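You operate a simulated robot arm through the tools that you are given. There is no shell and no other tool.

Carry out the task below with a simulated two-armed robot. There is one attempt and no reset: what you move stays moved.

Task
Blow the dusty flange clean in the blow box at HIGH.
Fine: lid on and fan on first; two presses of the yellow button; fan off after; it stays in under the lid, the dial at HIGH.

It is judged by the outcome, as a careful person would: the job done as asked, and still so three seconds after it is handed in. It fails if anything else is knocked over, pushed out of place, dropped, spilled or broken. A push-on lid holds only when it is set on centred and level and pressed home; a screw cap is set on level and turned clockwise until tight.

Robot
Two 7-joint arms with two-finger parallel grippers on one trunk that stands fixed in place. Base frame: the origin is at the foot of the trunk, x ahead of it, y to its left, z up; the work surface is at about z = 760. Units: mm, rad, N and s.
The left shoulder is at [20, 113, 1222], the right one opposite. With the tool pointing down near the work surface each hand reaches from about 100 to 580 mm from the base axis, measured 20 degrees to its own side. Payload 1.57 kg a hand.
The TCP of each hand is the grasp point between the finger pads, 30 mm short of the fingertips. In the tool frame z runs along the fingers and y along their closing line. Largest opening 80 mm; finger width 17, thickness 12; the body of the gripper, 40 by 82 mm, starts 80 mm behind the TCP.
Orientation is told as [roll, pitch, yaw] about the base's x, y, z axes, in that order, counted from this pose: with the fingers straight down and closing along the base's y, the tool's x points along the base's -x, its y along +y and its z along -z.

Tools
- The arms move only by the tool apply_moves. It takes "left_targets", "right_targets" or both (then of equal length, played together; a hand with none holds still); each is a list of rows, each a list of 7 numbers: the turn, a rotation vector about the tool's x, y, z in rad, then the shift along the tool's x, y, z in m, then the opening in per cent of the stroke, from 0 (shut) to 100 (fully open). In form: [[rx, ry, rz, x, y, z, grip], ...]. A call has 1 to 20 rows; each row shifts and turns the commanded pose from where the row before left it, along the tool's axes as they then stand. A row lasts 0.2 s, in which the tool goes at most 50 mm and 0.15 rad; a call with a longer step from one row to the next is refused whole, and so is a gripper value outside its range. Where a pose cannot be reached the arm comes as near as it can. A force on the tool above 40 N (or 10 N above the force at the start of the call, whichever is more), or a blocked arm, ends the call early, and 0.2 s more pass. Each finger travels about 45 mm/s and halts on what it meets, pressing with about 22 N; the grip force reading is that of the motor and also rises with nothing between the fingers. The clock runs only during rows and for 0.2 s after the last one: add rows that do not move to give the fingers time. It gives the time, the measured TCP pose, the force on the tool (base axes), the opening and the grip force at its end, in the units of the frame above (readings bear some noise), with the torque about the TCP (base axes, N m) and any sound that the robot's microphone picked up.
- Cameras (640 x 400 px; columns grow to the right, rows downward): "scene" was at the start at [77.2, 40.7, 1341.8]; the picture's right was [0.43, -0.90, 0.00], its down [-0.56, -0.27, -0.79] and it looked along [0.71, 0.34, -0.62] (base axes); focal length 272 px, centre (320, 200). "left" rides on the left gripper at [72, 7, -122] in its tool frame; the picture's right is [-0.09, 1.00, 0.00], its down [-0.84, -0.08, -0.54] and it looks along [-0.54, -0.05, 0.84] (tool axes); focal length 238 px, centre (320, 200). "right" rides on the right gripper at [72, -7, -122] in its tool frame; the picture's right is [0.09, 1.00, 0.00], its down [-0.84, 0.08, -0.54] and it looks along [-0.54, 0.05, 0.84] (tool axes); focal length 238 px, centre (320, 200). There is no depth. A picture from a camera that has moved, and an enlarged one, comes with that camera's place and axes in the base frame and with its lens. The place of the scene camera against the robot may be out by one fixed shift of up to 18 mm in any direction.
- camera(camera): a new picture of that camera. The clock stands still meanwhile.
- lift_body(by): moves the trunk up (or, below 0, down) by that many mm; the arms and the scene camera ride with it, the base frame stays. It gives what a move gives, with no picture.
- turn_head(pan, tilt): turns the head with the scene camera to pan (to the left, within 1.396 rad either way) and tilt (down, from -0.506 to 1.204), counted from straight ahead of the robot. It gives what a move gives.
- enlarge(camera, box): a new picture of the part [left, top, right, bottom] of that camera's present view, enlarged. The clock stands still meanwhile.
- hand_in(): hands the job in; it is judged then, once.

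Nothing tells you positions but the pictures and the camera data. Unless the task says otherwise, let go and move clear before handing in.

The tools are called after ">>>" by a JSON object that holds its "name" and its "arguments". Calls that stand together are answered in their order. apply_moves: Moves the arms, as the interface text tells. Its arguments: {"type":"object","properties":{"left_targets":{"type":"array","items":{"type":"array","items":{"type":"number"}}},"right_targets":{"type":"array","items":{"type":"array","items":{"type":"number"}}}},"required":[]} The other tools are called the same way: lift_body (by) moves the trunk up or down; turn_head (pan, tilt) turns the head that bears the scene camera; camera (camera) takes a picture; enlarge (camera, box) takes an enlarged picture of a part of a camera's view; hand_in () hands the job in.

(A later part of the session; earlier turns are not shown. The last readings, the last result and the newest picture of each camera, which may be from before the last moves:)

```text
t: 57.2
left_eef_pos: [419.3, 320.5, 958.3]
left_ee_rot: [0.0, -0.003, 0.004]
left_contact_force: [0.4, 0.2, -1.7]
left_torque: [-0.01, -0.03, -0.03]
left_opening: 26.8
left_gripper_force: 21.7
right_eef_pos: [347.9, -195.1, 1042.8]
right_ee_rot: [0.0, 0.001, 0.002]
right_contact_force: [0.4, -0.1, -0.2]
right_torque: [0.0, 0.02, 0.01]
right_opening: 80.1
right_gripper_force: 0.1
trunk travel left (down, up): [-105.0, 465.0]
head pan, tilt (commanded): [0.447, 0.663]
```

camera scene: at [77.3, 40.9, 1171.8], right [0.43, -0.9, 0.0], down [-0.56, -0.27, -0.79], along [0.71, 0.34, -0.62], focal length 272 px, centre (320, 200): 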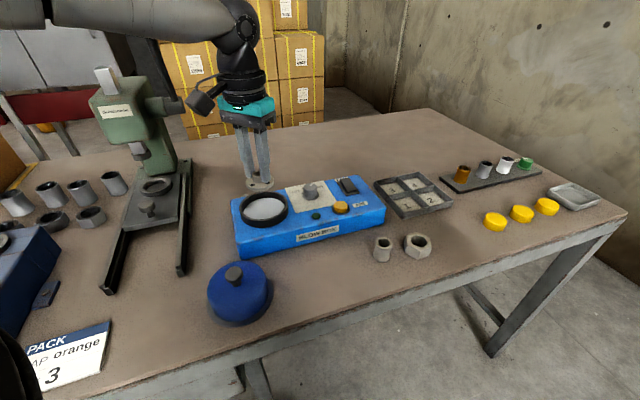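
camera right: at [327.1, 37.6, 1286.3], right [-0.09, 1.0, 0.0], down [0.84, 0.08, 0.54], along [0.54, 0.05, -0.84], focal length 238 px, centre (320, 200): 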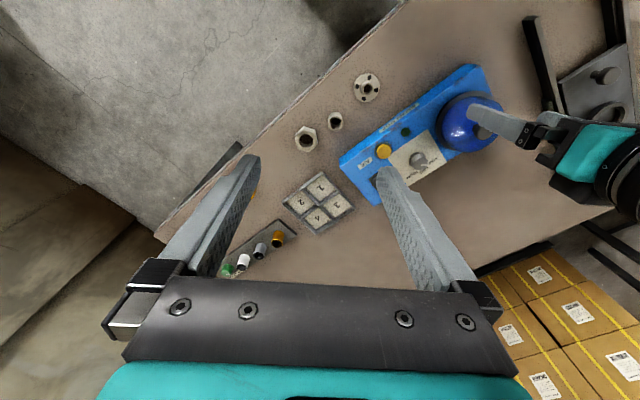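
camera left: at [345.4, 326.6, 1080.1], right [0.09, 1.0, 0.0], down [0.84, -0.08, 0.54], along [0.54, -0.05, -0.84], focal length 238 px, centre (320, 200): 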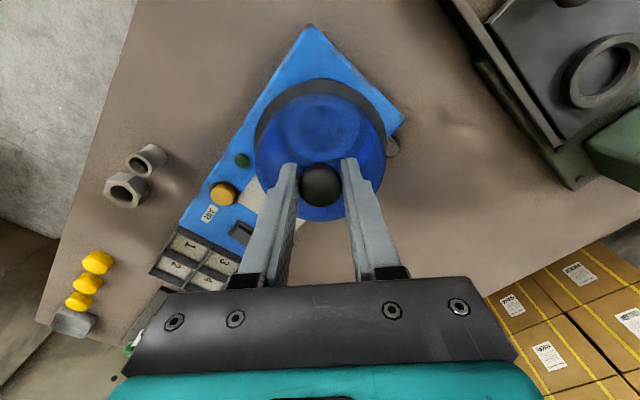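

The averaged pose is [417.3, 320.1, 958.4], so I need about +1.9 mm in x and +1.6 mm in y. I'll correct, drop to z 948, and compare with the view taken right after the lid was lifted off.

>>> {"name": "apply_moves", "arguments": {"left_targets": [[0, 0, 0, -0.0019, 0.0016, 0.0104, 5], [0, 0, 0, 0, 0, 0, 5]]}}

>>> {"name": "camera", "arguments": {"camera": "left"}}

>>> {"name": "enlarge", "arguments": {"camera": "scene", "box": [204, 140, 332, 220]}}

>>> {"name": "apply_moves", "arguments": {"left_targets": [[0, 0, 0, 0, 0, 0, 5]]}}

>>> {"name": "apply_moves", "arguments": {"left_targets": [[0, 0, 0, 0, 0, 0, 5]]}}

```text
t: 57.8
left_eef_pos: [419.5, 321.3, 948.5]
left_ee_rot: [0.0, -0.002, 0.003]
left_contact_force: [0.1, -0.1, -1.3]
left_torque: [0.0, 0.01, 0.02]
left_opening: 26.8
left_gripper_force: 21.8
right_eef_pos: [348.5, -195.8, 1043.5]
right_ee_rot: [0.002, -0.001, 0.001]
right_contact_force: [-0.5, -1.0, -0.8]
right_torque: [0.0, -0.02, -0.02]
right_opening: 80.0
right_gripper_force: 0.0
trunk travel left (down, up): [-105.0, 465.0]
head pan, tilt (commanded): [0.447, 0.663]
```

```text
taken
camera left: at [347.2, 328.9, 1069.8], right [0.09, 1.0, 0.0], down [0.84, -0.07, 0.54], along [0.54, -0.05, -0.84], focal length 238 px, centre (320, 200)
```

left: 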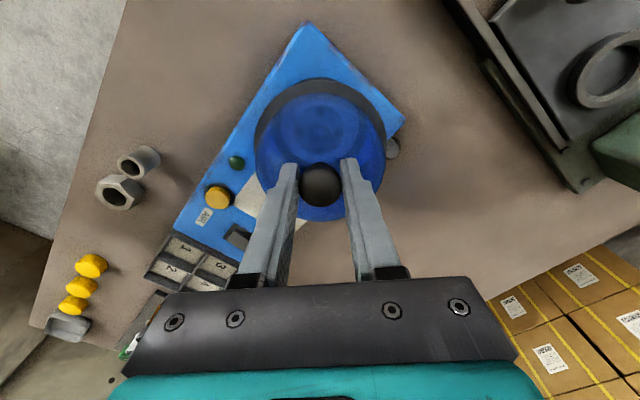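

```text
5.00 times, centred on (268, 180) of scene
camera zoom: at [77.3, 40.8, 1171.8], right [0.43, -0.9, 0.0], down [-0.56, -0.27, -0.79], along [0.71, 0.34, -0.62], focal length 1360 px, centre (580, 300)
```

zoom: 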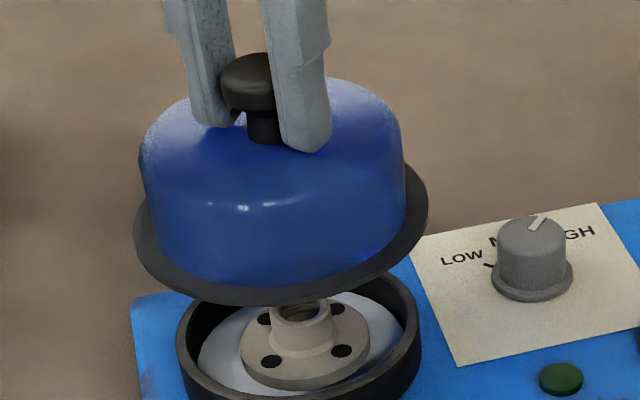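

```text
t: 58.2
left_eef_pos: [419.5, 322.0, 946.8]
left_ee_rot: [0.0, -0.002, 0.004]
left_contact_force: [-0.4, 0.3, -0.8]
left_torque: [-0.03, -0.02, 0.0]
left_opening: 26.8
left_gripper_force: 21.8
right_eef_pos: [348.5, -196.5, 1044.0]
right_ee_rot: [0.001, -0.001, 0.003]
right_contact_force: [0.0, 0.5, 0.2]
right_torque: [-0.01, -0.02, -0.03]
right_opening: 79.8
right_gripper_force: 0.2
trunk travel left (down, up): [-105.0, 465.0]
head pan, tilt (commanded): [0.447, 0.663]
```

```text
t: 58.6
left_eef_pos: [419.6, 321.5, 948.6]
left_ee_rot: [0.001, -0.004, 0.005]
left_contact_force: [0.3, -0.3, -1.1]
left_torque: [0.01, -0.01, -0.01]
left_opening: 26.8
left_gripper_force: 21.6
right_eef_pos: [348.0, -195.9, 1043.4]
right_ee_rot: [0.002, -0.001, 0.001]
right_contact_force: [0.7, 0.0, 0.0]
right_torque: [0.01, -0.02, -0.03]
right_opening: 80.0
right_gripper_force: 0.2
trunk travel left (down, up): [-105.0, 465.0]
head pan, tilt (commanded): [0.447, 0.663]
```

The view matches the lifted-off view to within about a pixel. I'll trim y by −0.5 mm and lower the lid onto the collar, with fine steps near the seat.

>>> {"name": "apply_moves", "arguments": {"left_targets": [[0, 0, 0, 0, -0.0005, 0.015, 5], [0, 0, 0, 0, 0, 0.015, 5], [0, 0, 0, 0, 0, 0.008, 5], [0, 0, 0, 0, 0, 0.003, 5], [0, 0, 0, 0, 0, 0, 5]]}}

>>> {"name": "enlarge", "arguments": {"camera": "scene", "box": [204, 150, 332, 230]}}

>>> {"name": "camera", "arguments": {"camera": "left"}}

```text
t: 59.8
left_eef_pos: [420.6, 321.9, 907.5]
left_ee_rot: [0.0, -0.002, 0.002]
left_contact_force: [0.0, -0.5, -1.3]
left_torque: [-0.01, 0.01, 0.0]
left_opening: 26.9
left_gripper_force: 21.6
right_eef_pos: [348.9, -196.3, 1044.3]
right_ee_rot: [0.001, 0.0, 0.001]
right_contact_force: [0.8, -0.5, -0.6]
right_torque: [0.01, 0.03, 0.01]
right_opening: 80.1
right_gripper_force: 0.2
trunk travel left (down, up): [-105.0, 465.0]
head pan, tilt (commanded): [0.447, 0.663]
```

```text
5.00 times, centred on (268, 190) of scene
camera zoom: at [77.3, 40.8, 1171.8], right [0.43, -0.9, 0.0], down [-0.56, -0.27, -0.79], along [0.71, 0.34, -0.62], focal length 1360 px, centre (580, 250)
```

zoom: 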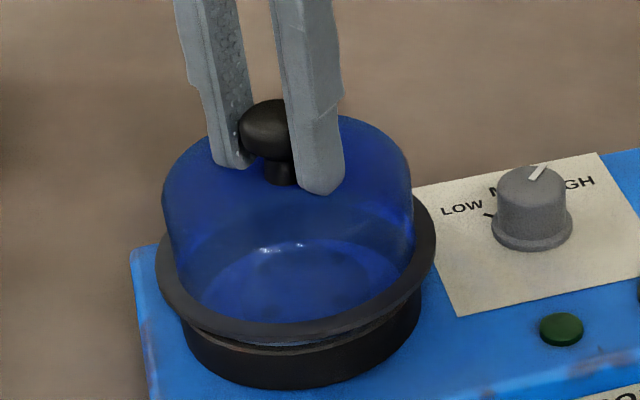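

```text
taken
camera left: at [348.1, 329.2, 1029.1], right [0.09, 1.0, 0.0], down [0.84, -0.08, 0.54], along [0.54, -0.05, -0.84], focal length 238 px, centre (320, 200)
```

left: 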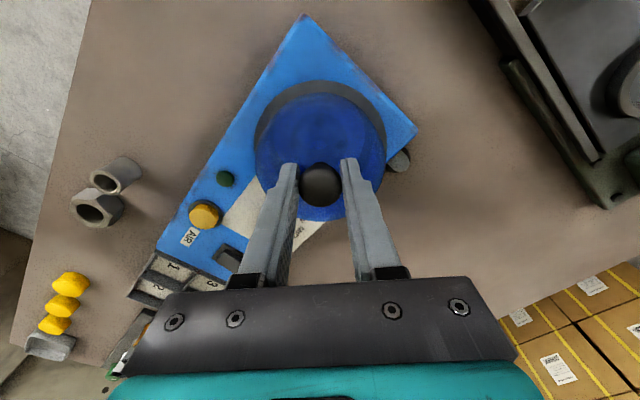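

The lid looks concentric with the collar, about 8 mm above its seat. I'll lower it in small steps.

>>> {"name": "apply_moves", "arguments": {"left_targets": [[0, 0, 0, 0, 0, 0.0015, 5], [0, 0, 0, 0, 0, 0.0015, 5], [0, 0, 0, 0, 0, 0.0015, 5], [0, 0, 0, 0, 0, 0, 5]]}}

>>> {"name": "apply_moves", "arguments": {"left_targets": [[0, 0, 0, 0, 0, 0.0015, 5], [0, 0, 0, 0, 0, 0.0015, 5], [0, 0, 0, 0, 0, 0, 5]]}}

```text
t: 60.8
left_eef_pos: [421.1, 324.3, 902.6]
left_ee_rot: [0.0, -0.002, 0.003]
left_contact_force: [-0.1, 0.1, -1.9]
left_torque: [0.0, -0.01, 0.01]
left_opening: 26.6
left_gripper_force: 21.8
right_eef_pos: [347.6, -196.9, 1044.1]
right_ee_rot: [0.001, -0.001, 0.002]
right_contact_force: [-0.6, 0.5, 0.4]
right_torque: [0.0, 0.02, -0.01]
right_opening: 80.1
right_gripper_force: 0.1
trunk travel left (down, up): [-105.0, 465.0]
head pan, tilt (commanded): [0.447, 0.663]
```

```text
t: 61.6
left_eef_pos: [420.2, 322.6, 899.3]
left_ee_rot: [-0.001, -0.003, 0.004]
left_contact_force: [0.0, -0.4, -1.2]
left_torque: [0.0, 0.02, 0.01]
left_opening: 26.9
left_gripper_force: 22.0
right_eef_pos: [348.0, -196.4, 1043.1]
right_ee_rot: [0.0, 0.0, 0.002]
right_contact_force: [0.4, 0.0, 0.1]
right_torque: [0.01, 0.0, 0.01]
right_opening: 79.8
right_gripper_force: 0.0
trunk travel left (down, up): [-105.0, 465.0]
head pan, tilt (commanded): [0.447, 0.663]
```

>>> {"name": "apply_moves", "arguments": {"left_targets": [[0, 0, 0, 0, 0, 0, 5]]}}

>>> {"name": "apply_moves", "arguments": {"left_targets": [[0, 0, 0, 0, 0, 0, 5]]}}

>>> {"name": "apply_moves", "arguments": {"left_targets": [[0, 0, 0, 0, 0, 0, 5]]}}

>>> {"name": "enlarge", "arguments": {"camera": "scene", "box": [220, 165, 316, 225]}}

```text
t: 62.0
left_eef_pos: [420.8, 322.7, 900.4]
left_ee_rot: [0.001, -0.002, 0.005]
left_contact_force: [0.2, 0.3, -1.5]
left_torque: [0.02, -0.01, 0.02]
left_opening: 26.4
left_gripper_force: 22.3
right_eef_pos: [348.2, -196.2, 1043.9]
right_ee_rot: [0.0, -0.001, 0.001]
right_contact_force: [0.0, 0.4, 0.1]
right_torque: [0.04, 0.01, 0.01]
right_opening: 80.0
right_gripper_force: 0.1
trunk travel left (down, up): [-105.0, 465.0]
head pan, tilt (commanded): [0.447, 0.663]
```

```text
t: 62.4
left_eef_pos: [420.6, 322.1, 900.1]
left_ee_rot: [0.0, -0.002, 0.003]
left_contact_force: [-0.3, 0.0, -1.7]
left_torque: [0.01, 0.01, -0.01]
left_opening: 26.9
left_gripper_force: 22.2
right_eef_pos: [347.9, -196.2, 1044.8]
right_ee_rot: [-0.002, 0.001, 0.002]
right_contact_force: [0.6, 0.0, -0.1]
right_torque: [-0.04, -0.04, 0.04]
right_opening: 80.0
right_gripper_force: 0.0
trunk travel left (down, up): [-105.0, 465.0]
head pan, tilt (commanded): [0.447, 0.663]
```

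```text
t: 62.8
left_eef_pos: [421.2, 324.1, 899.7]
left_ee_rot: [0.0, -0.002, 0.004]
left_contact_force: [-0.6, -0.6, -0.5]
left_torque: [-0.01, 0.03, -0.01]
left_opening: 27.0
left_gripper_force: 22.0
right_eef_pos: [347.6, -197.0, 1043.3]
right_ee_rot: [-0.001, 0.0, 0.003]
right_contact_force: [-0.2, 0.7, 0.5]
right_torque: [0.02, 0.01, 0.02]
right_opening: 80.1
right_gripper_force: 0.0
trunk travel left (down, up): [-105.0, 465.0]
head pan, tilt (commanded): [0.447, 0.663]
```

```text
6.67 times, centred on (268, 195) of scene
camera zoom: at [77.3, 40.8, 1171.8], right [0.43, -0.9, 0.0], down [-0.56, -0.27, -0.79], along [0.71, 0.34, -0.62], focal length 1814 px, centre (667, 233)
```

zoom: 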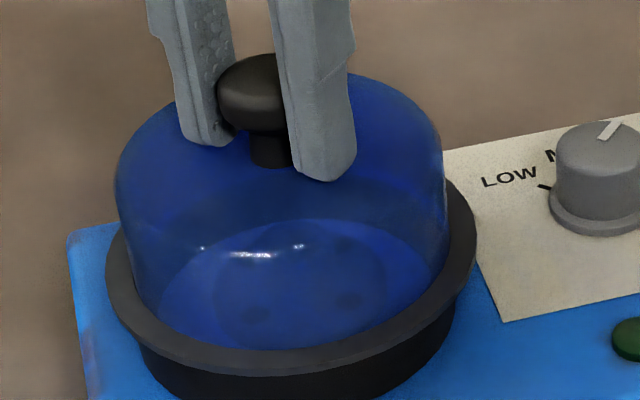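

Readings suggest I'm about 1 mm too far in x. I'll compare the left view with the one from when the lid was first gripped on its seat.

>>> {"name": "camera", "arguments": {"camera": "left"}}

>>> {"name": "enlarge", "arguments": {"camera": "left", "box": [180, 0, 340, 100]}}

```text
taken
camera left: at [348.2, 329.1, 1021.8], right [0.09, 1.0, 0.0], down [0.84, -0.07, 0.54], along [0.54, -0.05, -0.84], focal length 238 px, centre (320, 200)
```

left: 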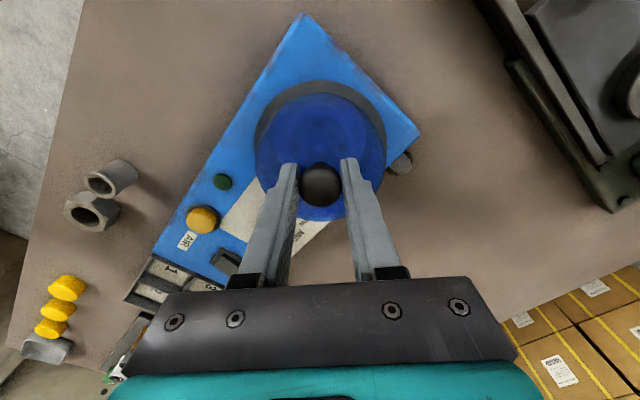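

```text
4.00 times, centred on (260, 50) of left
camera zoom: at [348.2, 329.1, 1021.8], right [0.09, 1.0, 0.0], down [0.84, -0.07, 0.54], along [0.54, -0.05, -0.84], focal length 953 px, centre (560, 800)
```

zoom: 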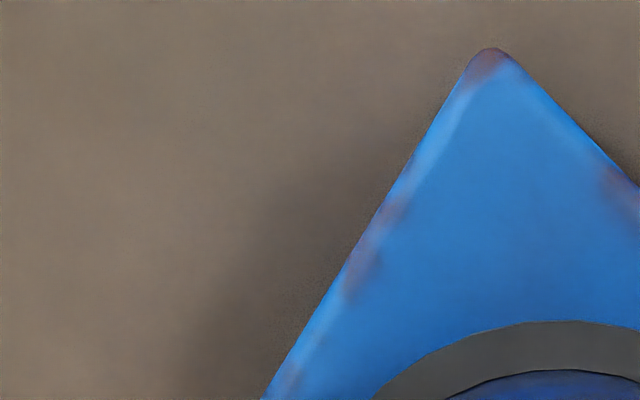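

The comparison says x is about 1.5 mm too far forward and y is fine. I'll correct x and keep lowering onto the seat.

>>> {"name": "apply_moves", "arguments": {"left_targets": [[0, 0, 0, 0.0015, -0.0003, 0, 5], [0, 0, 0, 0, 0, 0.0012, 5], [0, 0, 0, 0, 0, 0.0012, 5], [0, 0, 0, 0, 0, 0, 5]]}}

```text
t: 63.8
left_eef_pos: [418.3, 322.6, 897.9]
left_ee_rot: [0.001, -0.004, 0.003]
left_contact_force: [-7.3, -1.5, 10.4]
left_torque: [-0.09, 0.61, 0.08]
left_opening: 26.9
left_gripper_force: 22.2
right_eef_pos: [346.8, -197.7, 1044.1]
right_ee_rot: [0.001, 0.0, 0.0]
right_contact_force: [-0.3, 0.5, -0.4]
right_torque: [-0.02, 0.02, 0.02]
right_opening: 80.1
right_gripper_force: 0.1
trunk travel left (down, up): [-105.0, 465.0]
head pan, tilt (commanded): [0.447, 0.663]
heard: snap
```

I heard the snap, so the lid has engaged. I'll press a little more to be sure it is home and then check visually.

>>> {"name": "apply_moves", "arguments": {"left_targets": [[0, 0, 0, 0.0007, 0, 0.001, 5], [0, 0, 0, 0, 0, 0.001, 5], [0, 0, 0, 0, 0, 0, 5]]}}

>>> {"name": "enlarge", "arguments": {"camera": "scene", "box": [220, 150, 316, 210]}}

>>> {"name": "enlarge", "arguments": {"camera": "scene", "box": [220, 175, 316, 235]}}

```text
t: 64.6
left_eef_pos: [417.5, 321.8, 898.5]
left_ee_rot: [0.002, -0.01, 0.004]
left_contact_force: [-6.3, 0.4, 22.4]
left_torque: [-0.03, -0.01, 0.1]
left_opening: 27.0
left_gripper_force: 22.2
right_eef_pos: [346.0, -196.4, 1043.1]
right_ee_rot: [0.002, -0.002, 0.001]
right_contact_force: [0.7, 0.1, -0.3]
right_torque: [0.03, -0.02, 0.04]
right_opening: 80.1
right_gripper_force: 0.0
trunk travel left (down, up): [-105.0, 465.0]
head pan, tilt (commanded): [0.447, 0.663]
```

```text
6.67 times, centred on (268, 180) of scene
camera zoom: at [75.4, 39.8, 1172.1], right [0.43, -0.9, 0.0], down [-0.55, -0.27, -0.79], along [0.71, 0.34, -0.61], focal length 1814 px, centre (667, 333)
```

zoom: 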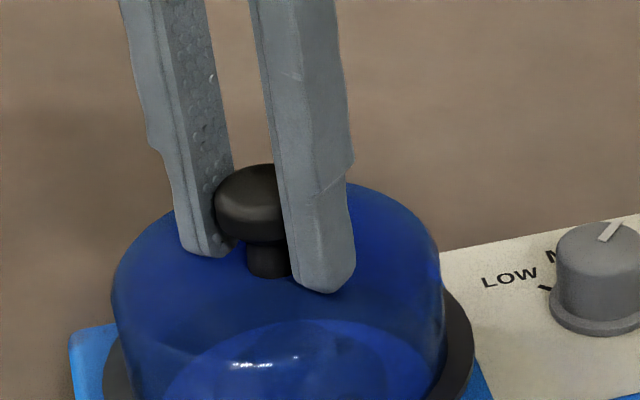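

```text
6.67 times, centred on (268, 205) of scene
camera zoom: at [75.4, 39.8, 1172.1], right [0.43, -0.9, 0.0], down [-0.55, -0.27, -0.79], along [0.71, 0.34, -0.61], focal length 1814 px, centre (667, 167)
```

zoom: 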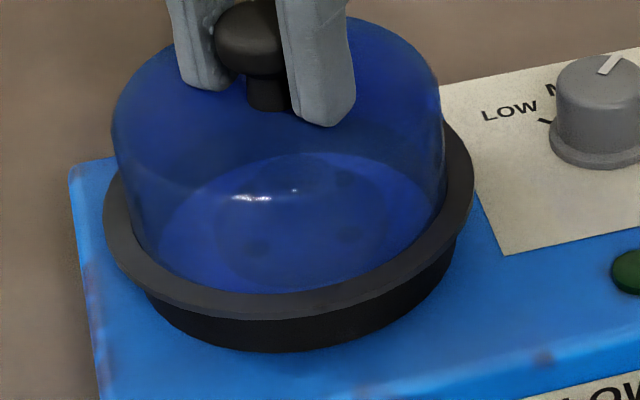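

The lid matches its original seated look exactly. I'll ease the force, release the knob and rise.

>>> {"name": "apply_moves", "arguments": {"left_targets": [[0, 0, 0, 0, 0, -0.002, 5], [0, 0, 0, 0, 0, 0, 20], [0, 0, 0, 0, 0, 0, 45], [0, 0, 0, 0, 0, 0, 60], [0, 0, 0, 0, 0, 0, 60], [0, 0, 0, 0, 0, -0.03, 60], [0, 0, 0, 0, 0, -0.04, 60], [0, 0, 0, 0, 0, 0, 60]]}}

>>> {"name": "enlarge", "arguments": {"camera": "scene", "box": [220, 150, 316, 210]}}

>>> {"name": "camera", "arguments": {"camera": "left"}}

>>> {"name": "enlarge", "arguments": {"camera": "scene", "box": [290, 160, 418, 240]}}

```text
t: 66.4
left_eef_pos: [416.8, 321.3, 967.3]
left_ee_rot: [0.0, 0.0, 0.001]
left_contact_force: [0.2, -0.2, 0.0]
left_torque: [0.03, 0.0, -0.02]
left_opening: 48.1
left_gripper_force: 0.0
right_eef_pos: [348.6, -197.3, 1043.3]
right_ee_rot: [0.001, 0.0, 0.002]
right_contact_force: [0.1, 0.2, 0.3]
right_torque: [-0.03, 0.01, -0.02]
right_opening: 80.0
right_gripper_force: 0.1
trunk travel left (down, up): [-105.0, 465.0]
head pan, tilt (commanded): [0.447, 0.663]
```

```text
6.67 times, centred on (268, 180) of scene
camera zoom: at [77.2, 40.7, 1171.8], right [0.43, -0.9, 0.0], down [-0.56, -0.27, -0.79], along [0.71, 0.34, -0.62], focal length 1814 px, centre (667, 333)
```

zoom: 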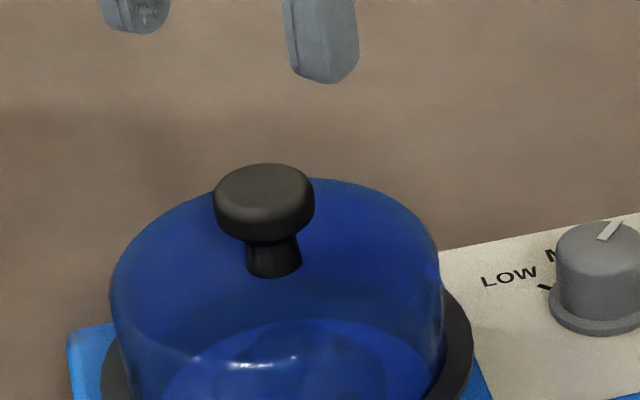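

```text
taken
camera left: at [345.4, 328.5, 1089.5], right [0.09, 1.0, 0.0], down [0.84, -0.08, 0.54], along [0.54, -0.05, -0.84], focal length 238 px, centre (320, 200)
```

left: 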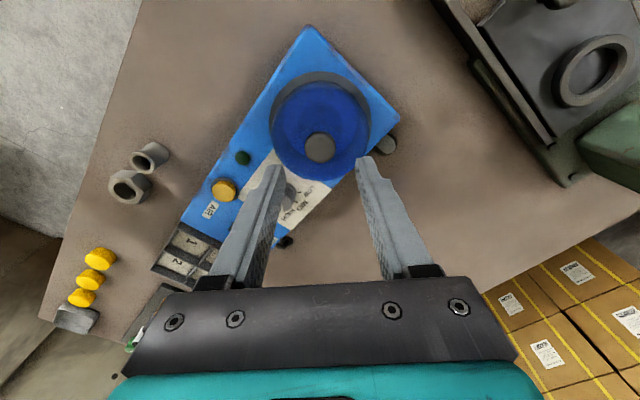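

```text
5.00 times, centred on (354, 200) of scene
camera zoom: at [77.2, 40.7, 1171.8], right [0.43, -0.9, 0.0], down [-0.56, -0.27, -0.79], along [0.71, 0.34, -0.62], focal length 1360 px, centre (150, 200)
```

zoom: 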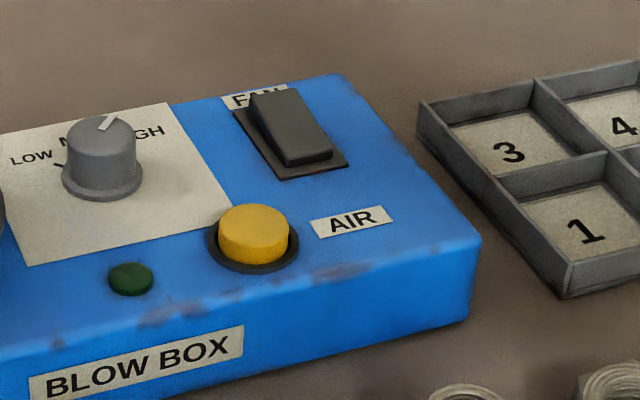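

The lid is on, with the flange visible under it. Next is the fan switch at about [570, 200], which needs more reach, so I'll raise the left hand, lower the trunk another 95 mm, and then look at the switch up close.

>>> {"name": "apply_moves", "arguments": {"left_targets": [[0, 0, 0, 0, 0, -0.045, 20], [0, 0, 0, 0, 0, -0.045, 0], [0, 0, 0, 0, 0, -0.03, 0], [0, 0, 0, 0, 0, 0, 0]]}}

>>> {"name": "lift_body", "arguments": {"by": -95}}

>>> {"name": "camera", "arguments": {"camera": "scene"}}

>>> {"name": "camera", "arguments": {"camera": "right"}}

```text
t: 67.4
left_eef_pos: [417.6, 321.2, 1088.7]
left_ee_rot: [-0.001, -0.002, 0.001]
left_contact_force: [0.9, 0.3, -0.3]
left_torque: [0.0, -0.05, 0.02]
left_opening: 0.0
left_gripper_force: 21.6
right_eef_pos: [348.3, -196.4, 1043.3]
right_ee_rot: [0.0, 0.001, 0.001]
right_contact_force: [-0.4, 1.0, 0.5]
right_torque: [-0.01, 0.0, 0.04]
right_opening: 79.9
right_gripper_force: 0.1
trunk travel left (down, up): [-105.0, 465.0]
head pan, tilt (commanded): [0.447, 0.663]
```

```text
t: 68.7
left_eef_pos: [418.7, 323.0, 993.8]
left_ee_rot: [-0.001, -0.001, 0.004]
left_contact_force: [-0.8, -0.4, 0.1]
left_torque: [0.02, -0.03, -0.04]
left_opening: 0.0
left_gripper_force: 20.9
right_eef_pos: [347.9, -196.2, 948.9]
right_ee_rot: [0.0, 0.0, 0.001]
right_contact_force: [-0.8, 0.3, 0.8]
right_torque: [-0.02, 0.0, -0.03]
right_opening: 80.0
right_gripper_force: 0.1
trunk travel left (down, up): [-10.0, 560.0]
head pan, tilt (commanded): [0.447, 0.663]
```

```text
taken
camera scene: at [77.2, 40.7, 1076.9], right [0.43, -0.9, 0.0], down [-0.56, -0.27, -0.79], along [0.71, 0.34, -0.62], focal length 272 px, centre (320, 200)
```

scene: 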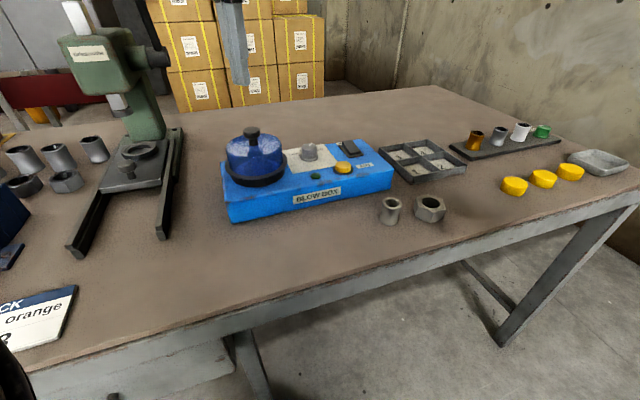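

```text
taken
camera right: at [276.5, -202.6, 1071.4], right [-0.09, 1.0, 0.0], down [0.84, 0.08, 0.54], along [0.54, 0.05, -0.84], focal length 238 px, centre (320, 200)
```

right: 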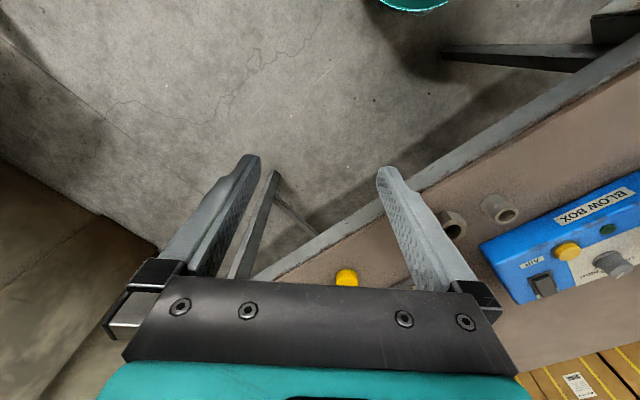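

>>> {"name": "enlarge", "arguments": {"camera": "scene", "box": [310, 130, 390, 180]}}

>>> {"name": "enlarge", "arguments": {"camera": "right", "box": [480, 200, 640, 300]}}

>>> {"name": "enlarge", "arguments": {"camera": "scene", "box": [210, 120, 306, 180]}}

```text
8.00 times, centred on (350, 155) of scene
camera zoom: at [77.2, 40.7, 1076.9], right [0.43, -0.9, 0.0], down [-0.56, -0.27, -0.79], along [0.71, 0.34, -0.62], focal length 2177 px, centre (80, 560)
```

zoom: 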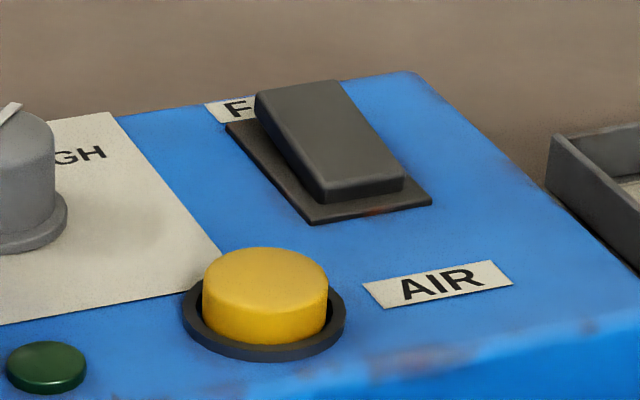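

```text
4.00 times, centred on (560, 250) of right
camera zoom: at [276.5, -202.6, 1071.4], right [-0.09, 1.0, 0.0], down [0.84, 0.08, 0.54], along [0.54, 0.05, -0.84], focal length 953 px, centre (-640, 0)
```

zoom: 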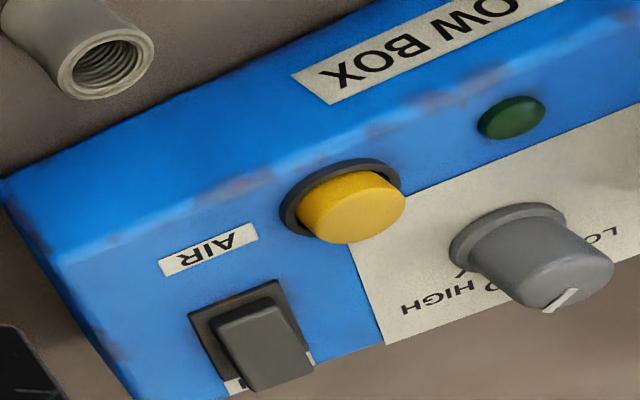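

```text
6.67 times, centred on (258, 150) of scene
camera zoom: at [77.2, 40.7, 1076.9], right [0.43, -0.9, 0.0], down [-0.56, -0.27, -0.79], along [0.71, 0.34, -0.62], focal length 1814 px, centre (733, 533)
```

zoom: 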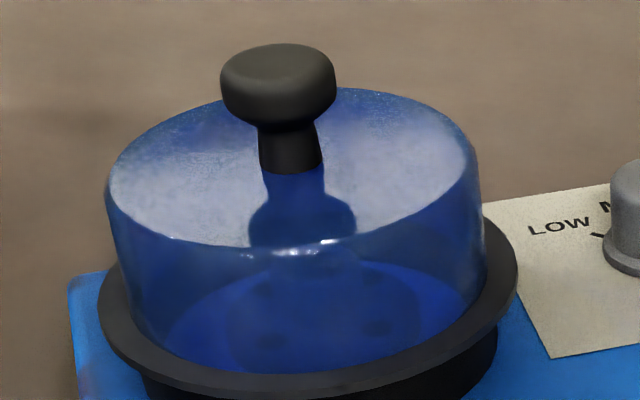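

The rocker's back end, next to the FAN label, is the raised one, so pressing there should switch it on. I'll move the closed left hand near the switch with 45° yaw to view it.

>>> {"name": "apply_moves", "arguments": {"left_targets": [[0, 0, 0, -0.025, -0.033, 0.01, 0], [0, 0, 0, -0.025, -0.033, 0.01, 0], [0, 0, 0, -0.025, -0.033, 0.01, 0], [0, 0, 0, -0.025, -0.033, 0.01, 0], [0, 0, -0.131, 0, 0, 0, 0], [0, 0, -0.131, 0, 0, 0, 0], [0, 0, -0.131, 0, 0, 0, 0], [0, 0, -0.131, 0, 0, 0, 0], [0, 0, -0.131, 0, 0, 0, 0], [0, 0, -0.131, 0, 0, 0, 0], [0, 0, 0, 0, 0, 0, 0]]}}

>>> {"name": "camera", "arguments": {"camera": "left"}}

>>> {"name": "camera", "arguments": {"camera": "scene"}}

```text
t: 71.1
left_eef_pos: [487.7, 232.1, 965.2]
left_ee_rot: [-0.002, 0.0, 0.79]
left_contact_force: [0.6, 0.2, -0.6]
left_torque: [-0.02, -0.02, -0.03]
left_opening: 0.0
left_gripper_force: 21.3
left hand out of reach, approached as far as the arm can: row 3, 4
right_eef_pos: [348.4, -195.5, 949.4]
right_ee_rot: [0.0, -0.001, 0.001]
right_contact_force: [-1.1, -0.1, -0.6]
right_torque: [-0.03, 0.0, 0.0]
right_opening: 80.1
right_gripper_force: 0.0
trunk travel left (down, up): [-10.0, 560.0]
head pan, tilt (commanded): [0.447, 0.663]
```

```text
taken
camera left: at [430.6, 185.7, 1087.9], right [-0.64, 0.77, 0.0], down [0.64, 0.54, 0.54], along [0.42, 0.35, -0.84], focal length 238 px, centre (320, 200)
```

left: 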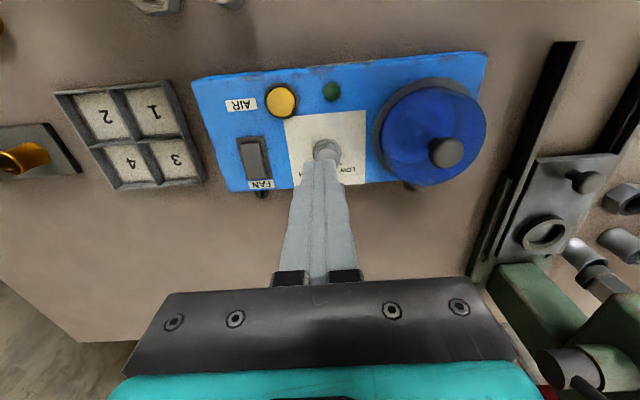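

```text
taken
camera scene: at [77.2, 40.7, 1076.8], right [0.43, -0.9, 0.0], down [-0.56, -0.27, -0.79], along [0.71, 0.34, -0.62], focal length 272 px, centre (320, 200)
```

scene: 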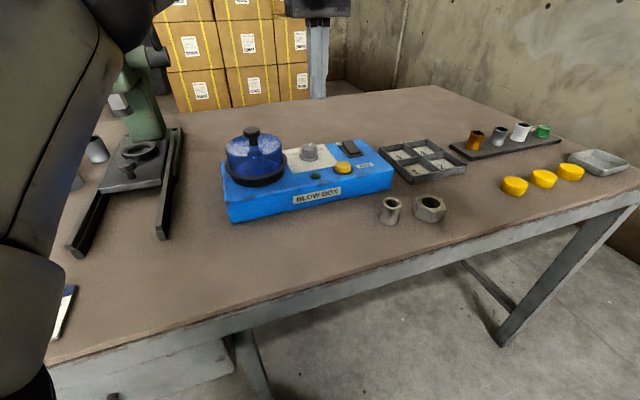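

The reach is limited at this height and the hand stopped near the dial. I'll look closely at the switch and plan to press with the tool tilted outward.

>>> {"name": "enlarge", "arguments": {"camera": "left", "box": [200, 70, 328, 200]}}

>>> {"name": "turn_head", "arguments": {"pan": 0.8, "tilt": 0.6}}

>>> {"name": "camera", "arguments": {"camera": "scene"}}

```text
3.08 times, centred on (264, 135) of left
camera zoom: at [430.6, 185.7, 1087.9], right [-0.64, 0.77, 0.0], down [0.64, 0.54, 0.54], along [0.42, 0.35, -0.84], focal length 733 px, centre (492, 400)
```

zoom: 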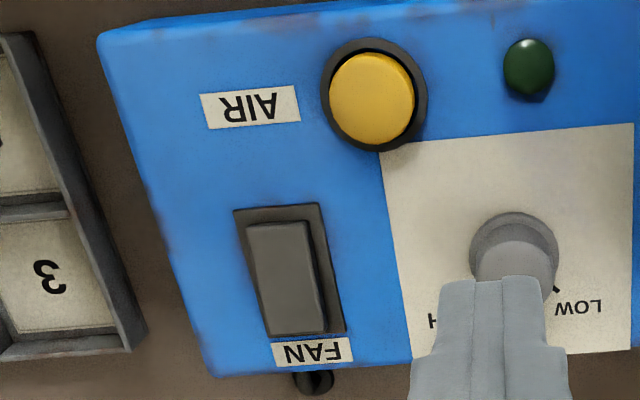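

```text
t: 72.0
left_eef_pos: [486.7, 231.1, 965.3]
left_ee_rot: [-0.001, -0.002, 0.788]
left_contact_force: [-0.2, -0.6, -0.2]
left_torque: [0.02, -0.03, -0.01]
left_opening: 0.0
left_gripper_force: 21.5
right_eef_pos: [349.5, -195.5, 950.2]
right_ee_rot: [0.003, 0.001, 0.001]
right_contact_force: [-0.4, 0.0, -0.1]
right_torque: [-0.01, -0.02, -0.01]
right_opening: 79.9
right_gripper_force: 0.1
trunk travel left (down, up): [-10.0, 560.0]
head pan, tilt (commanded): [0.799, 0.6]
```

```text
taken
camera scene: at [61.0, 66.7, 1082.3], right [0.72, -0.7, 0.0], down [-0.39, -0.41, -0.82], along [0.58, 0.59, -0.57], focal length 272 px, centre (320, 200)
```

scene: 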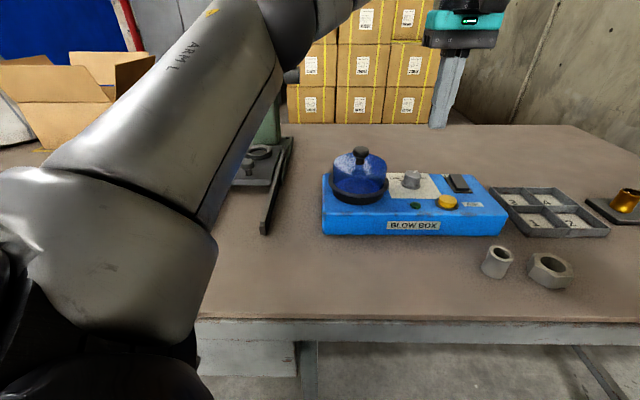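

The rocker runs from about [554, 185] at the front to [584, 214] at the raised back end. I'll tilt the closed hand outward by 0.6 rad and hover above the back half of the rocker.

>>> {"name": "apply_moves", "arguments": {"left_targets": [[0, -0.15, 0, 0, 0, 0, 0], [0, -0.15, 0, 0, 0, 0, 0], [0, -0.15, 0, 0, 0, 0, 0], [0, -0.15, 0, 0, 0, 0, 0], [0, 0, 0, 0, 0, 0, 0], [0, 0, 0, 0.0017, -0.0268, 0.0251, 0], [0, 0, 0, 0.0017, -0.0268, 0.0251, 0], [0, 0, 0, 0.0016, -0.0267, 0.0251, 0], [0, 0, 0, 0, 0, 0, 0]]}}

>>> {"name": "camera", "arguments": {"camera": "left"}}

>>> {"name": "camera", "arguments": {"camera": "scene"}}

```text
t: 74.0
left_eef_pos: [547.5, 224.0, 898.2]
left_ee_rot: [-0.004, -0.601, 0.789]
left_contact_force: [-0.1, -0.2, -1.1]
left_torque: [-0.01, 0.0, -0.02]
left_opening: 0.0
left_gripper_force: 21.0
left hand out of reach, approached as far as the arm can: row 7, 8
right_eef_pos: [348.9, -197.5, 948.9]
right_ee_rot: [0.002, -0.002, 0.004]
right_contact_force: [0.6, 0.7, 0.8]
right_torque: [-0.01, 0.03, 0.0]
right_opening: 80.0
right_gripper_force: 0.1
trunk travel left (down, up): [-10.0, 560.0]
head pan, tilt (commanded): [0.799, 0.6]
```

```text
taken
camera left: at [451.6, 137.4, 958.5], right [-0.65, 0.76, 0.05], down [0.32, 0.22, 0.92], along [0.68, 0.62, -0.39], focal length 238 px, centre (320, 200)
```

left: 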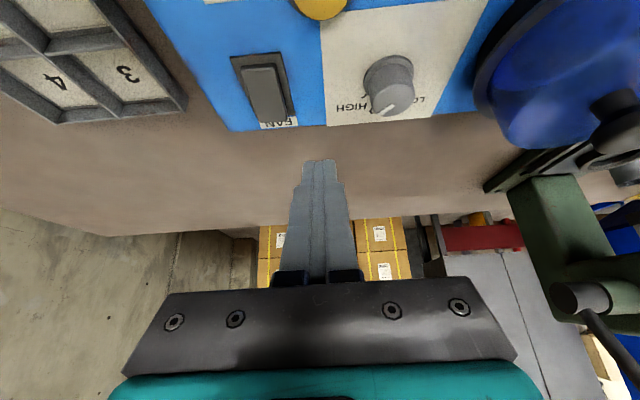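

```text
taken
camera scene: at [61.0, 66.8, 1082.3], right [0.72, -0.7, 0.0], down [-0.39, -0.41, -0.83], along [0.57, 0.59, -0.56], focal length 272 px, centre (320, 200)
```

scene: 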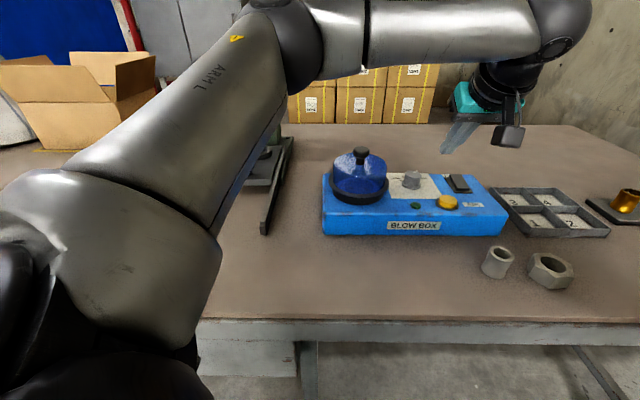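

The reach limit here comes from the sideways yaw. Turning the tilted hand back to yaw 0 should line it up with the forearm, so I'll rotate about the vertical and then move over the rocker's back half.

>>> {"name": "apply_moves", "arguments": {"left_targets": [[0.0743, 0, 0.1085, 0, 0, 0, 0], [0.0743, 0, 0.1085, 0, 0, 0, 0], [0.0743, 0, 0.1085, 0, 0, 0, 0], [0.0743, 0, 0.1085, 0, 0, 0, 0], [0.0743, 0, 0.1085, 0, 0, 0, 0], [0.0743, 0, 0.1085, 0, 0, 0, 0], [0, 0, 0, 0, 0, 0, 0]]}}

>>> {"name": "camera", "arguments": {"camera": "left"}}

```text
t: 75.5
left_eef_pos: [546.4, 225.0, 898.2]
left_ee_rot: [0.0, -0.602, -0.002]
left_contact_force: [0.3, 0.1, -0.4]
left_torque: [-0.01, 0.02, 0.05]
left_opening: 0.0
left_gripper_force: 21.6
right_eef_pos: [348.6, -195.9, 948.9]
right_ee_rot: [0.0, 0.001, 0.002]
right_contact_force: [0.6, 0.1, 0.1]
right_torque: [-0.04, 0.0, 0.01]
right_opening: 80.0
right_gripper_force: 0.0
trunk travel left (down, up): [-10.0, 560.0]
head pan, tilt (commanded): [0.799, 0.6]
```

```text
taken
camera left: at [418.2, 230.5, 958.5], right [0.08, 1.0, 0.05], down [0.38, -0.08, 0.92], along [0.92, -0.05, -0.39], focal length 238 px, centre (320, 200)
```

left: 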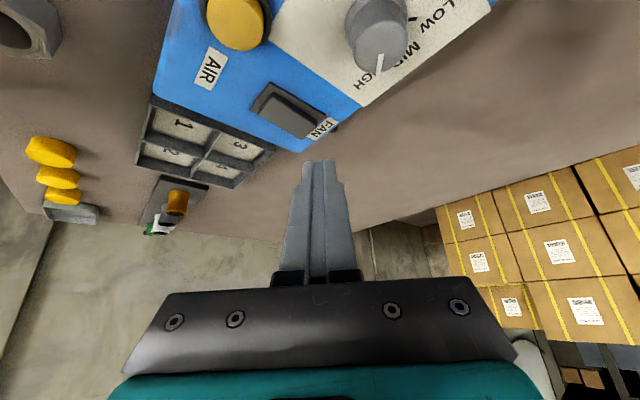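

The hand turned freely. I'll zoom in on the rocker from here to fix the pressing point.

>>> {"name": "enlarge", "arguments": {"camera": "left", "box": [230, 60, 390, 160]}}

```text
4.00 times, centred on (310, 110) of left
camera zoom: at [418.2, 230.5, 958.5], right [0.08, 1.0, 0.05], down [0.38, -0.08, 0.92], along [0.92, -0.05, -0.39], focal length 953 px, centre (360, 560)
```

zoom: 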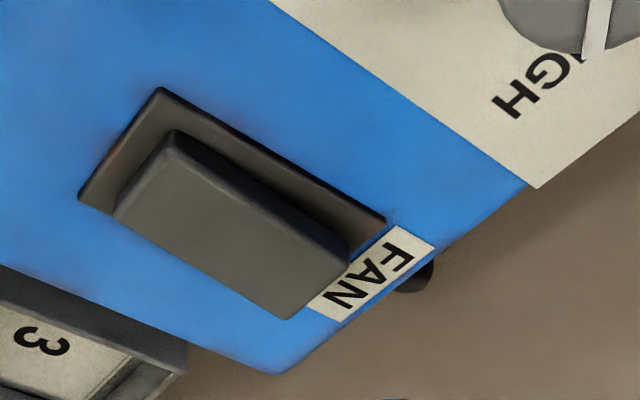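

The rocker is about 44 mm long, centred near [570, 200] with its face around z 820. I'll hover the fingertip edge above its back half, at about [580, 210].

>>> {"name": "apply_moves", "arguments": {"left_targets": [[0, 0, 0, -0.0016, -0.0075, 0.0185, 0], [0, 0, 0, -0.0016, -0.0075, 0.0185, 0], [0, 0, 0, 0, 0, 0, 0]]}}

>>> {"name": "camera", "arguments": {"camera": "left"}}

>>> {"name": "turn_head", "arguments": {"pan": 0.4, "tilt": 0.5}}

>>> {"name": "camera", "arguments": {"camera": "scene"}}

```text
t: 76.3
left_eef_pos: [570.9, 208.3, 870.2]
left_ee_rot: [-0.001, -0.602, 0.0]
left_contact_force: [-0.2, 0.7, 0.0]
left_torque: [0.01, 0.03, -0.02]
left_opening: 0.0
left_gripper_force: 21.2
right_eef_pos: [348.8, -196.4, 949.9]
right_ee_rot: [0.002, -0.001, 0.001]
right_contact_force: [0.0, -1.0, 0.7]
right_torque: [-0.03, 0.0, 0.0]
right_opening: 79.9
right_gripper_force: 0.0
trunk travel left (down, up): [-10.0, 560.0]
head pan, tilt (commanded): [0.799, 0.6]
```

```text
taken
camera left: at [442.2, 214.9, 929.8], right [0.08, 1.0, 0.05], down [0.38, -0.08, 0.92], along [0.92, -0.05, -0.39], focal length 238 px, centre (320, 200)
```

left: 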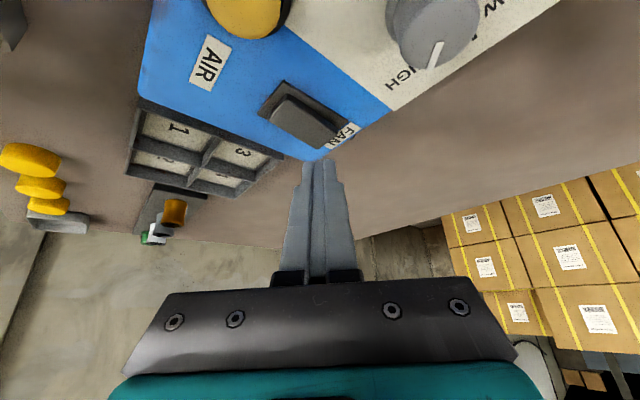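

```text
t: 77.2
left_eef_pos: [570.9, 208.4, 869.4]
left_ee_rot: [0.001, -0.602, 0.0]
left_contact_force: [-0.1, 0.4, -1.4]
left_torque: [0.01, 0.0, -0.01]
left_opening: 0.0
left_gripper_force: 21.1
right_eef_pos: [347.9, -195.4, 950.1]
right_ee_rot: [0.003, 0.0, 0.002]
right_contact_force: [-0.6, -0.1, -0.1]
right_torque: [0.03, -0.02, 0.0]
right_opening: 80.0
right_gripper_force: 0.0
trunk travel left (down, up): [-10.0, 560.0]
head pan, tilt (commanded): [0.4, 0.499]
```

```text
taken
camera scene: at [83.2, 38.9, 1091.4], right [0.39, -0.92, 0.0], down [-0.44, -0.19, -0.88], along [0.81, 0.34, -0.48], focal length 272 px, centre (320, 200)
```

scene: 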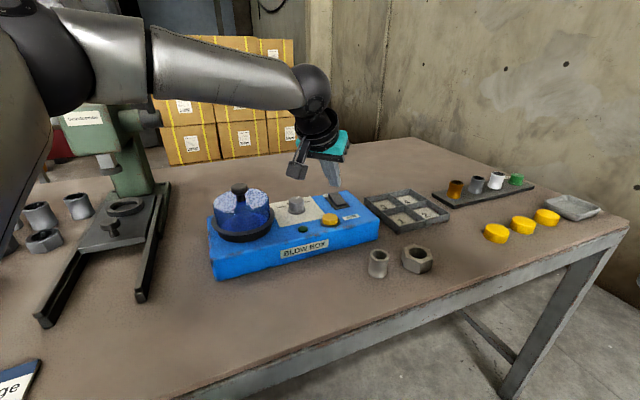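

>>> {"name": "enlarge", "arguments": {"camera": "scene", "box": [290, 160, 386, 220]}}

>>> {"name": "enlarge", "arguments": {"camera": "left", "box": [240, 80, 400, 180]}}

```text
6.67 times, centred on (338, 190) of scene
camera zoom: at [83.2, 38.9, 1091.4], right [0.39, -0.92, 0.0], down [-0.44, -0.19, -0.88], along [0.81, 0.34, -0.48], focal length 1814 px, centre (200, 267)
```

zoom: 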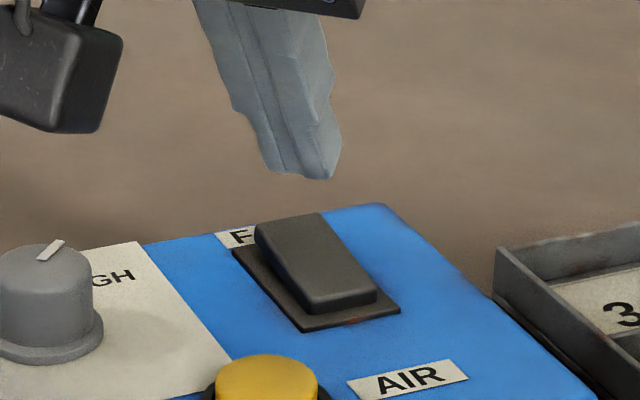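

```text
4.00 times, centred on (320, 130) of left
camera zoom: at [441.9, 214.9, 930.1], right [0.08, 1.0, 0.05], down [0.38, -0.08, 0.92], along [0.92, -0.05, -0.39], focal length 953 px, centre (320, 480)
```

zoom: 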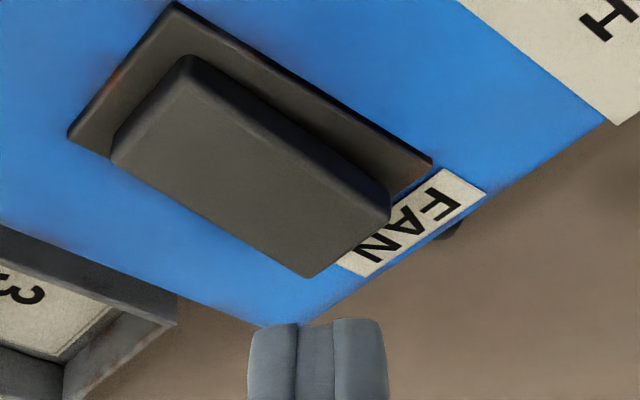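

The fingertip edge is about 20 mm above the raised back half of the rocker. I'll descend vertically, finely at the end, watching force and sound.

>>> {"name": "apply_moves", "arguments": {"left_targets": [[0, 0, 0, 0.00453, 0, 0.0066, 0], [0, 0, 0, 0.00396, 0, 0.00577, 0], [0, 0, 0, 0.00085, 0, 0.00124, 0], [0, 0, 0, 0.00085, 0, 0.00124, 0], [0, 0, 0, 0, 0, 0, 0]]}}

>>> {"name": "enlarge", "arguments": {"camera": "scene", "box": [290, 160, 386, 220]}}

```text
t: 78.4
left_eef_pos: [571.8, 207.7, 852.5]
left_ee_rot: [0.001, -0.602, -0.001]
left_contact_force: [0.6, 0.7, 1.0]
left_torque: [-0.01, -0.03, 0.01]
left_opening: 0.0
left_gripper_force: 21.2
right_eef_pos: [348.9, -196.5, 948.4]
right_ee_rot: [0.003, 0.001, 0.002]
right_contact_force: [0.4, 0.3, 0.2]
right_torque: [0.01, 0.02, 0.01]
right_opening: 80.0
right_gripper_force: 0.1
trunk travel left (down, up): [-10.0, 560.0]
head pan, tilt (commanded): [0.4, 0.499]
```

```text
6.67 times, centred on (338, 190) of scene
camera zoom: at [83.2, 38.8, 1091.4], right [0.39, -0.92, 0.0], down [-0.44, -0.19, -0.88], along [0.81, 0.34, -0.48], focal length 1814 px, centre (200, 267)
```

zoom: 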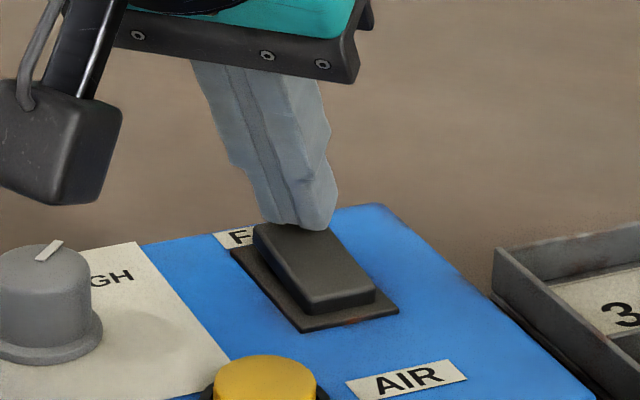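

The fingertip is just touching the rocker's back end. I'll press on in 1 mm steps.

>>> {"name": "apply_moves", "arguments": {"left_targets": [[0, 0, 0, 0.00057, 0, 0.00082, 0], [0, 0, 0, 0.00057, 0, 0.00082, 0], [0, 0, 0, 0.00057, 0, 0.00082, 0], [0, 0, 0, 0, 0, 0, 0]]}}

```text
t: 79.4
left_eef_pos: [571.1, 207.5, 850.1]
left_ee_rot: [-0.001, -0.603, -0.001]
left_contact_force: [-0.8, 1.3, 0.8]
left_torque: [0.03, 0.05, 0.0]
left_opening: 0.1
left_gripper_force: 21.6
right_eef_pos: [347.6, -196.7, 948.4]
right_ee_rot: [0.0, 0.0, 0.003]
right_contact_force: [-0.8, 0.2, -0.5]
right_torque: [0.01, -0.02, -0.01]
right_opening: 80.1
right_gripper_force: 0.1
trunk travel left (down, up): [-10.0, 560.0]
head pan, tilt (commanded): [0.4, 0.499]
```

>>> {"name": "apply_moves", "arguments": {"left_targets": [[0, 0, 0, 0.00057, 0, 0.00082, 0], [0, 0, 0, 0.00057, 0, 0.00082, 0], [0, 0, 0, 0.00057, 0, 0.00082, 0], [0, 0, 0, 0, 0, 0, 0]]}}

>>> {"name": "enlarge", "arguments": {"camera": "scene", "box": [290, 160, 386, 220]}}

```text
t: 80.4
left_eef_pos: [570.5, 207.5, 849.2]
left_ee_rot: [-0.002, -0.608, 0.0]
left_contact_force: [-0.9, 4.6, 17.1]
left_torque: [0.01, -0.18, 0.07]
left_opening: 0.1
left_gripper_force: 21.2
right_eef_pos: [346.7, -195.8, 949.0]
right_ee_rot: [0.002, -0.002, 0.001]
right_contact_force: [0.3, 0.4, 0.5]
right_torque: [0.0, 0.02, 0.01]
right_opening: 80.1
right_gripper_force: 0.1
trunk travel left (down, up): [-10.0, 560.0]
head pan, tilt (commanded): [0.4, 0.499]
```

```text
6.67 times, centred on (338, 190) of scene
camera zoom: at [81.9, 38.8, 1091.6], right [0.39, -0.92, 0.0], down [-0.44, -0.19, -0.88], along [0.81, 0.34, -0.48], focal length 1814 px, centre (200, 267)
```

zoom: 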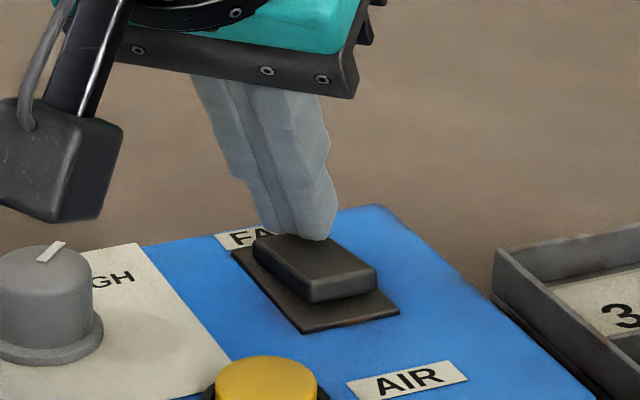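

The rocker has tipped back and now resists. I'll press slightly more and then back off to see its state.

>>> {"name": "apply_moves", "arguments": {"left_targets": [[0, 0, 0, 0.00057, 0, 0.00082, 0], [0, 0, 0, 0.0003, 0, 0.0004, 0], [0, 0, 0, 0, 0, 0, 0]]}}

>>> {"name": "apply_moves", "arguments": {"left_targets": [[0, 0, 0, -0.0057, 0, -0.0082, 0], [0, 0, 0, -0.0113, 0, -0.0165, 0], [0, 0, 0, -0.0113, 0, -0.0165, 0], [0, 0, 0, 0, 0, 0, 0]]}}

>>> {"name": "enlarge", "arguments": {"camera": "scene", "box": [290, 160, 386, 220]}}

>>> {"name": "camera", "arguments": {"camera": "scene"}}

```text
t: 81.2
left_eef_pos: [571.5, 208.2, 848.7]
left_ee_rot: [-0.001, -0.612, -0.001]
left_contact_force: [1.7, 5.8, 24.5]
left_torque: [-0.02, -0.33, -0.02]
left_opening: 0.0
left_gripper_force: 21.3
right_eef_pos: [347.1, -196.6, 950.2]
right_ee_rot: [0.003, -0.002, 0.001]
right_contact_force: [-0.3, 0.9, 0.3]
right_torque: [0.04, 0.02, -0.01]
right_opening: 80.0
right_gripper_force: 0.1
trunk travel left (down, up): [-10.0, 560.0]
head pan, tilt (commanded): [0.4, 0.499]
```

```text
t: 82.2
left_eef_pos: [570.7, 208.6, 894.9]
left_ee_rot: [0.001, -0.6, -0.001]
left_contact_force: [0.0, -0.2, 0.0]
left_torque: [-0.01, 0.0, 0.02]
left_opening: 0.0
left_gripper_force: 21.2
right_eef_pos: [348.1, -196.0, 948.9]
right_ee_rot: [0.0, 0.0, 0.002]
right_contact_force: [0.3, -0.6, -0.3]
right_torque: [0.0, -0.04, -0.01]
right_opening: 80.1
right_gripper_force: 0.0
trunk travel left (down, up): [-10.0, 560.0]
head pan, tilt (commanded): [0.4, 0.499]
```

```text
6.67 times, centred on (338, 190) of scene
camera zoom: at [83.1, 38.8, 1091.4], right [0.39, -0.92, 0.0], down [-0.44, -0.19, -0.88], along [0.81, 0.34, -0.48], focal length 1814 px, centre (200, 267)
```

zoom: 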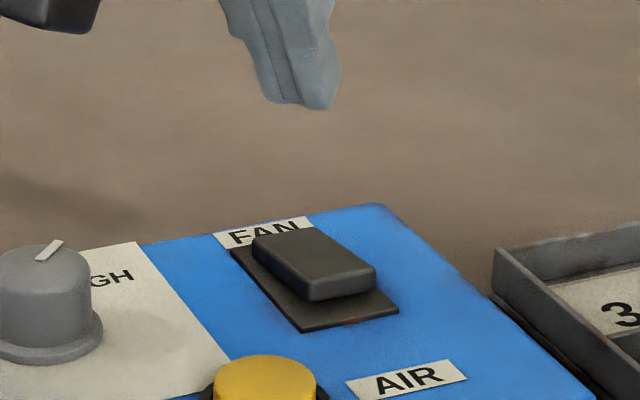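

```text
taken
camera scene: at [83.1, 38.8, 1091.4], right [0.39, -0.92, 0.0], down [-0.44, -0.19, -0.88], along [0.81, 0.34, -0.48], focal length 272 px, centre (320, 200)
```

scene: 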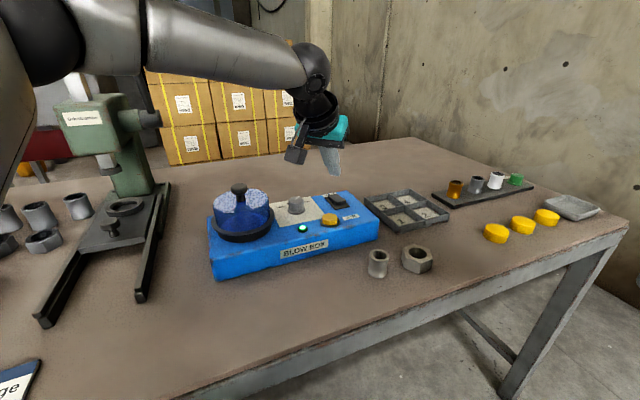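

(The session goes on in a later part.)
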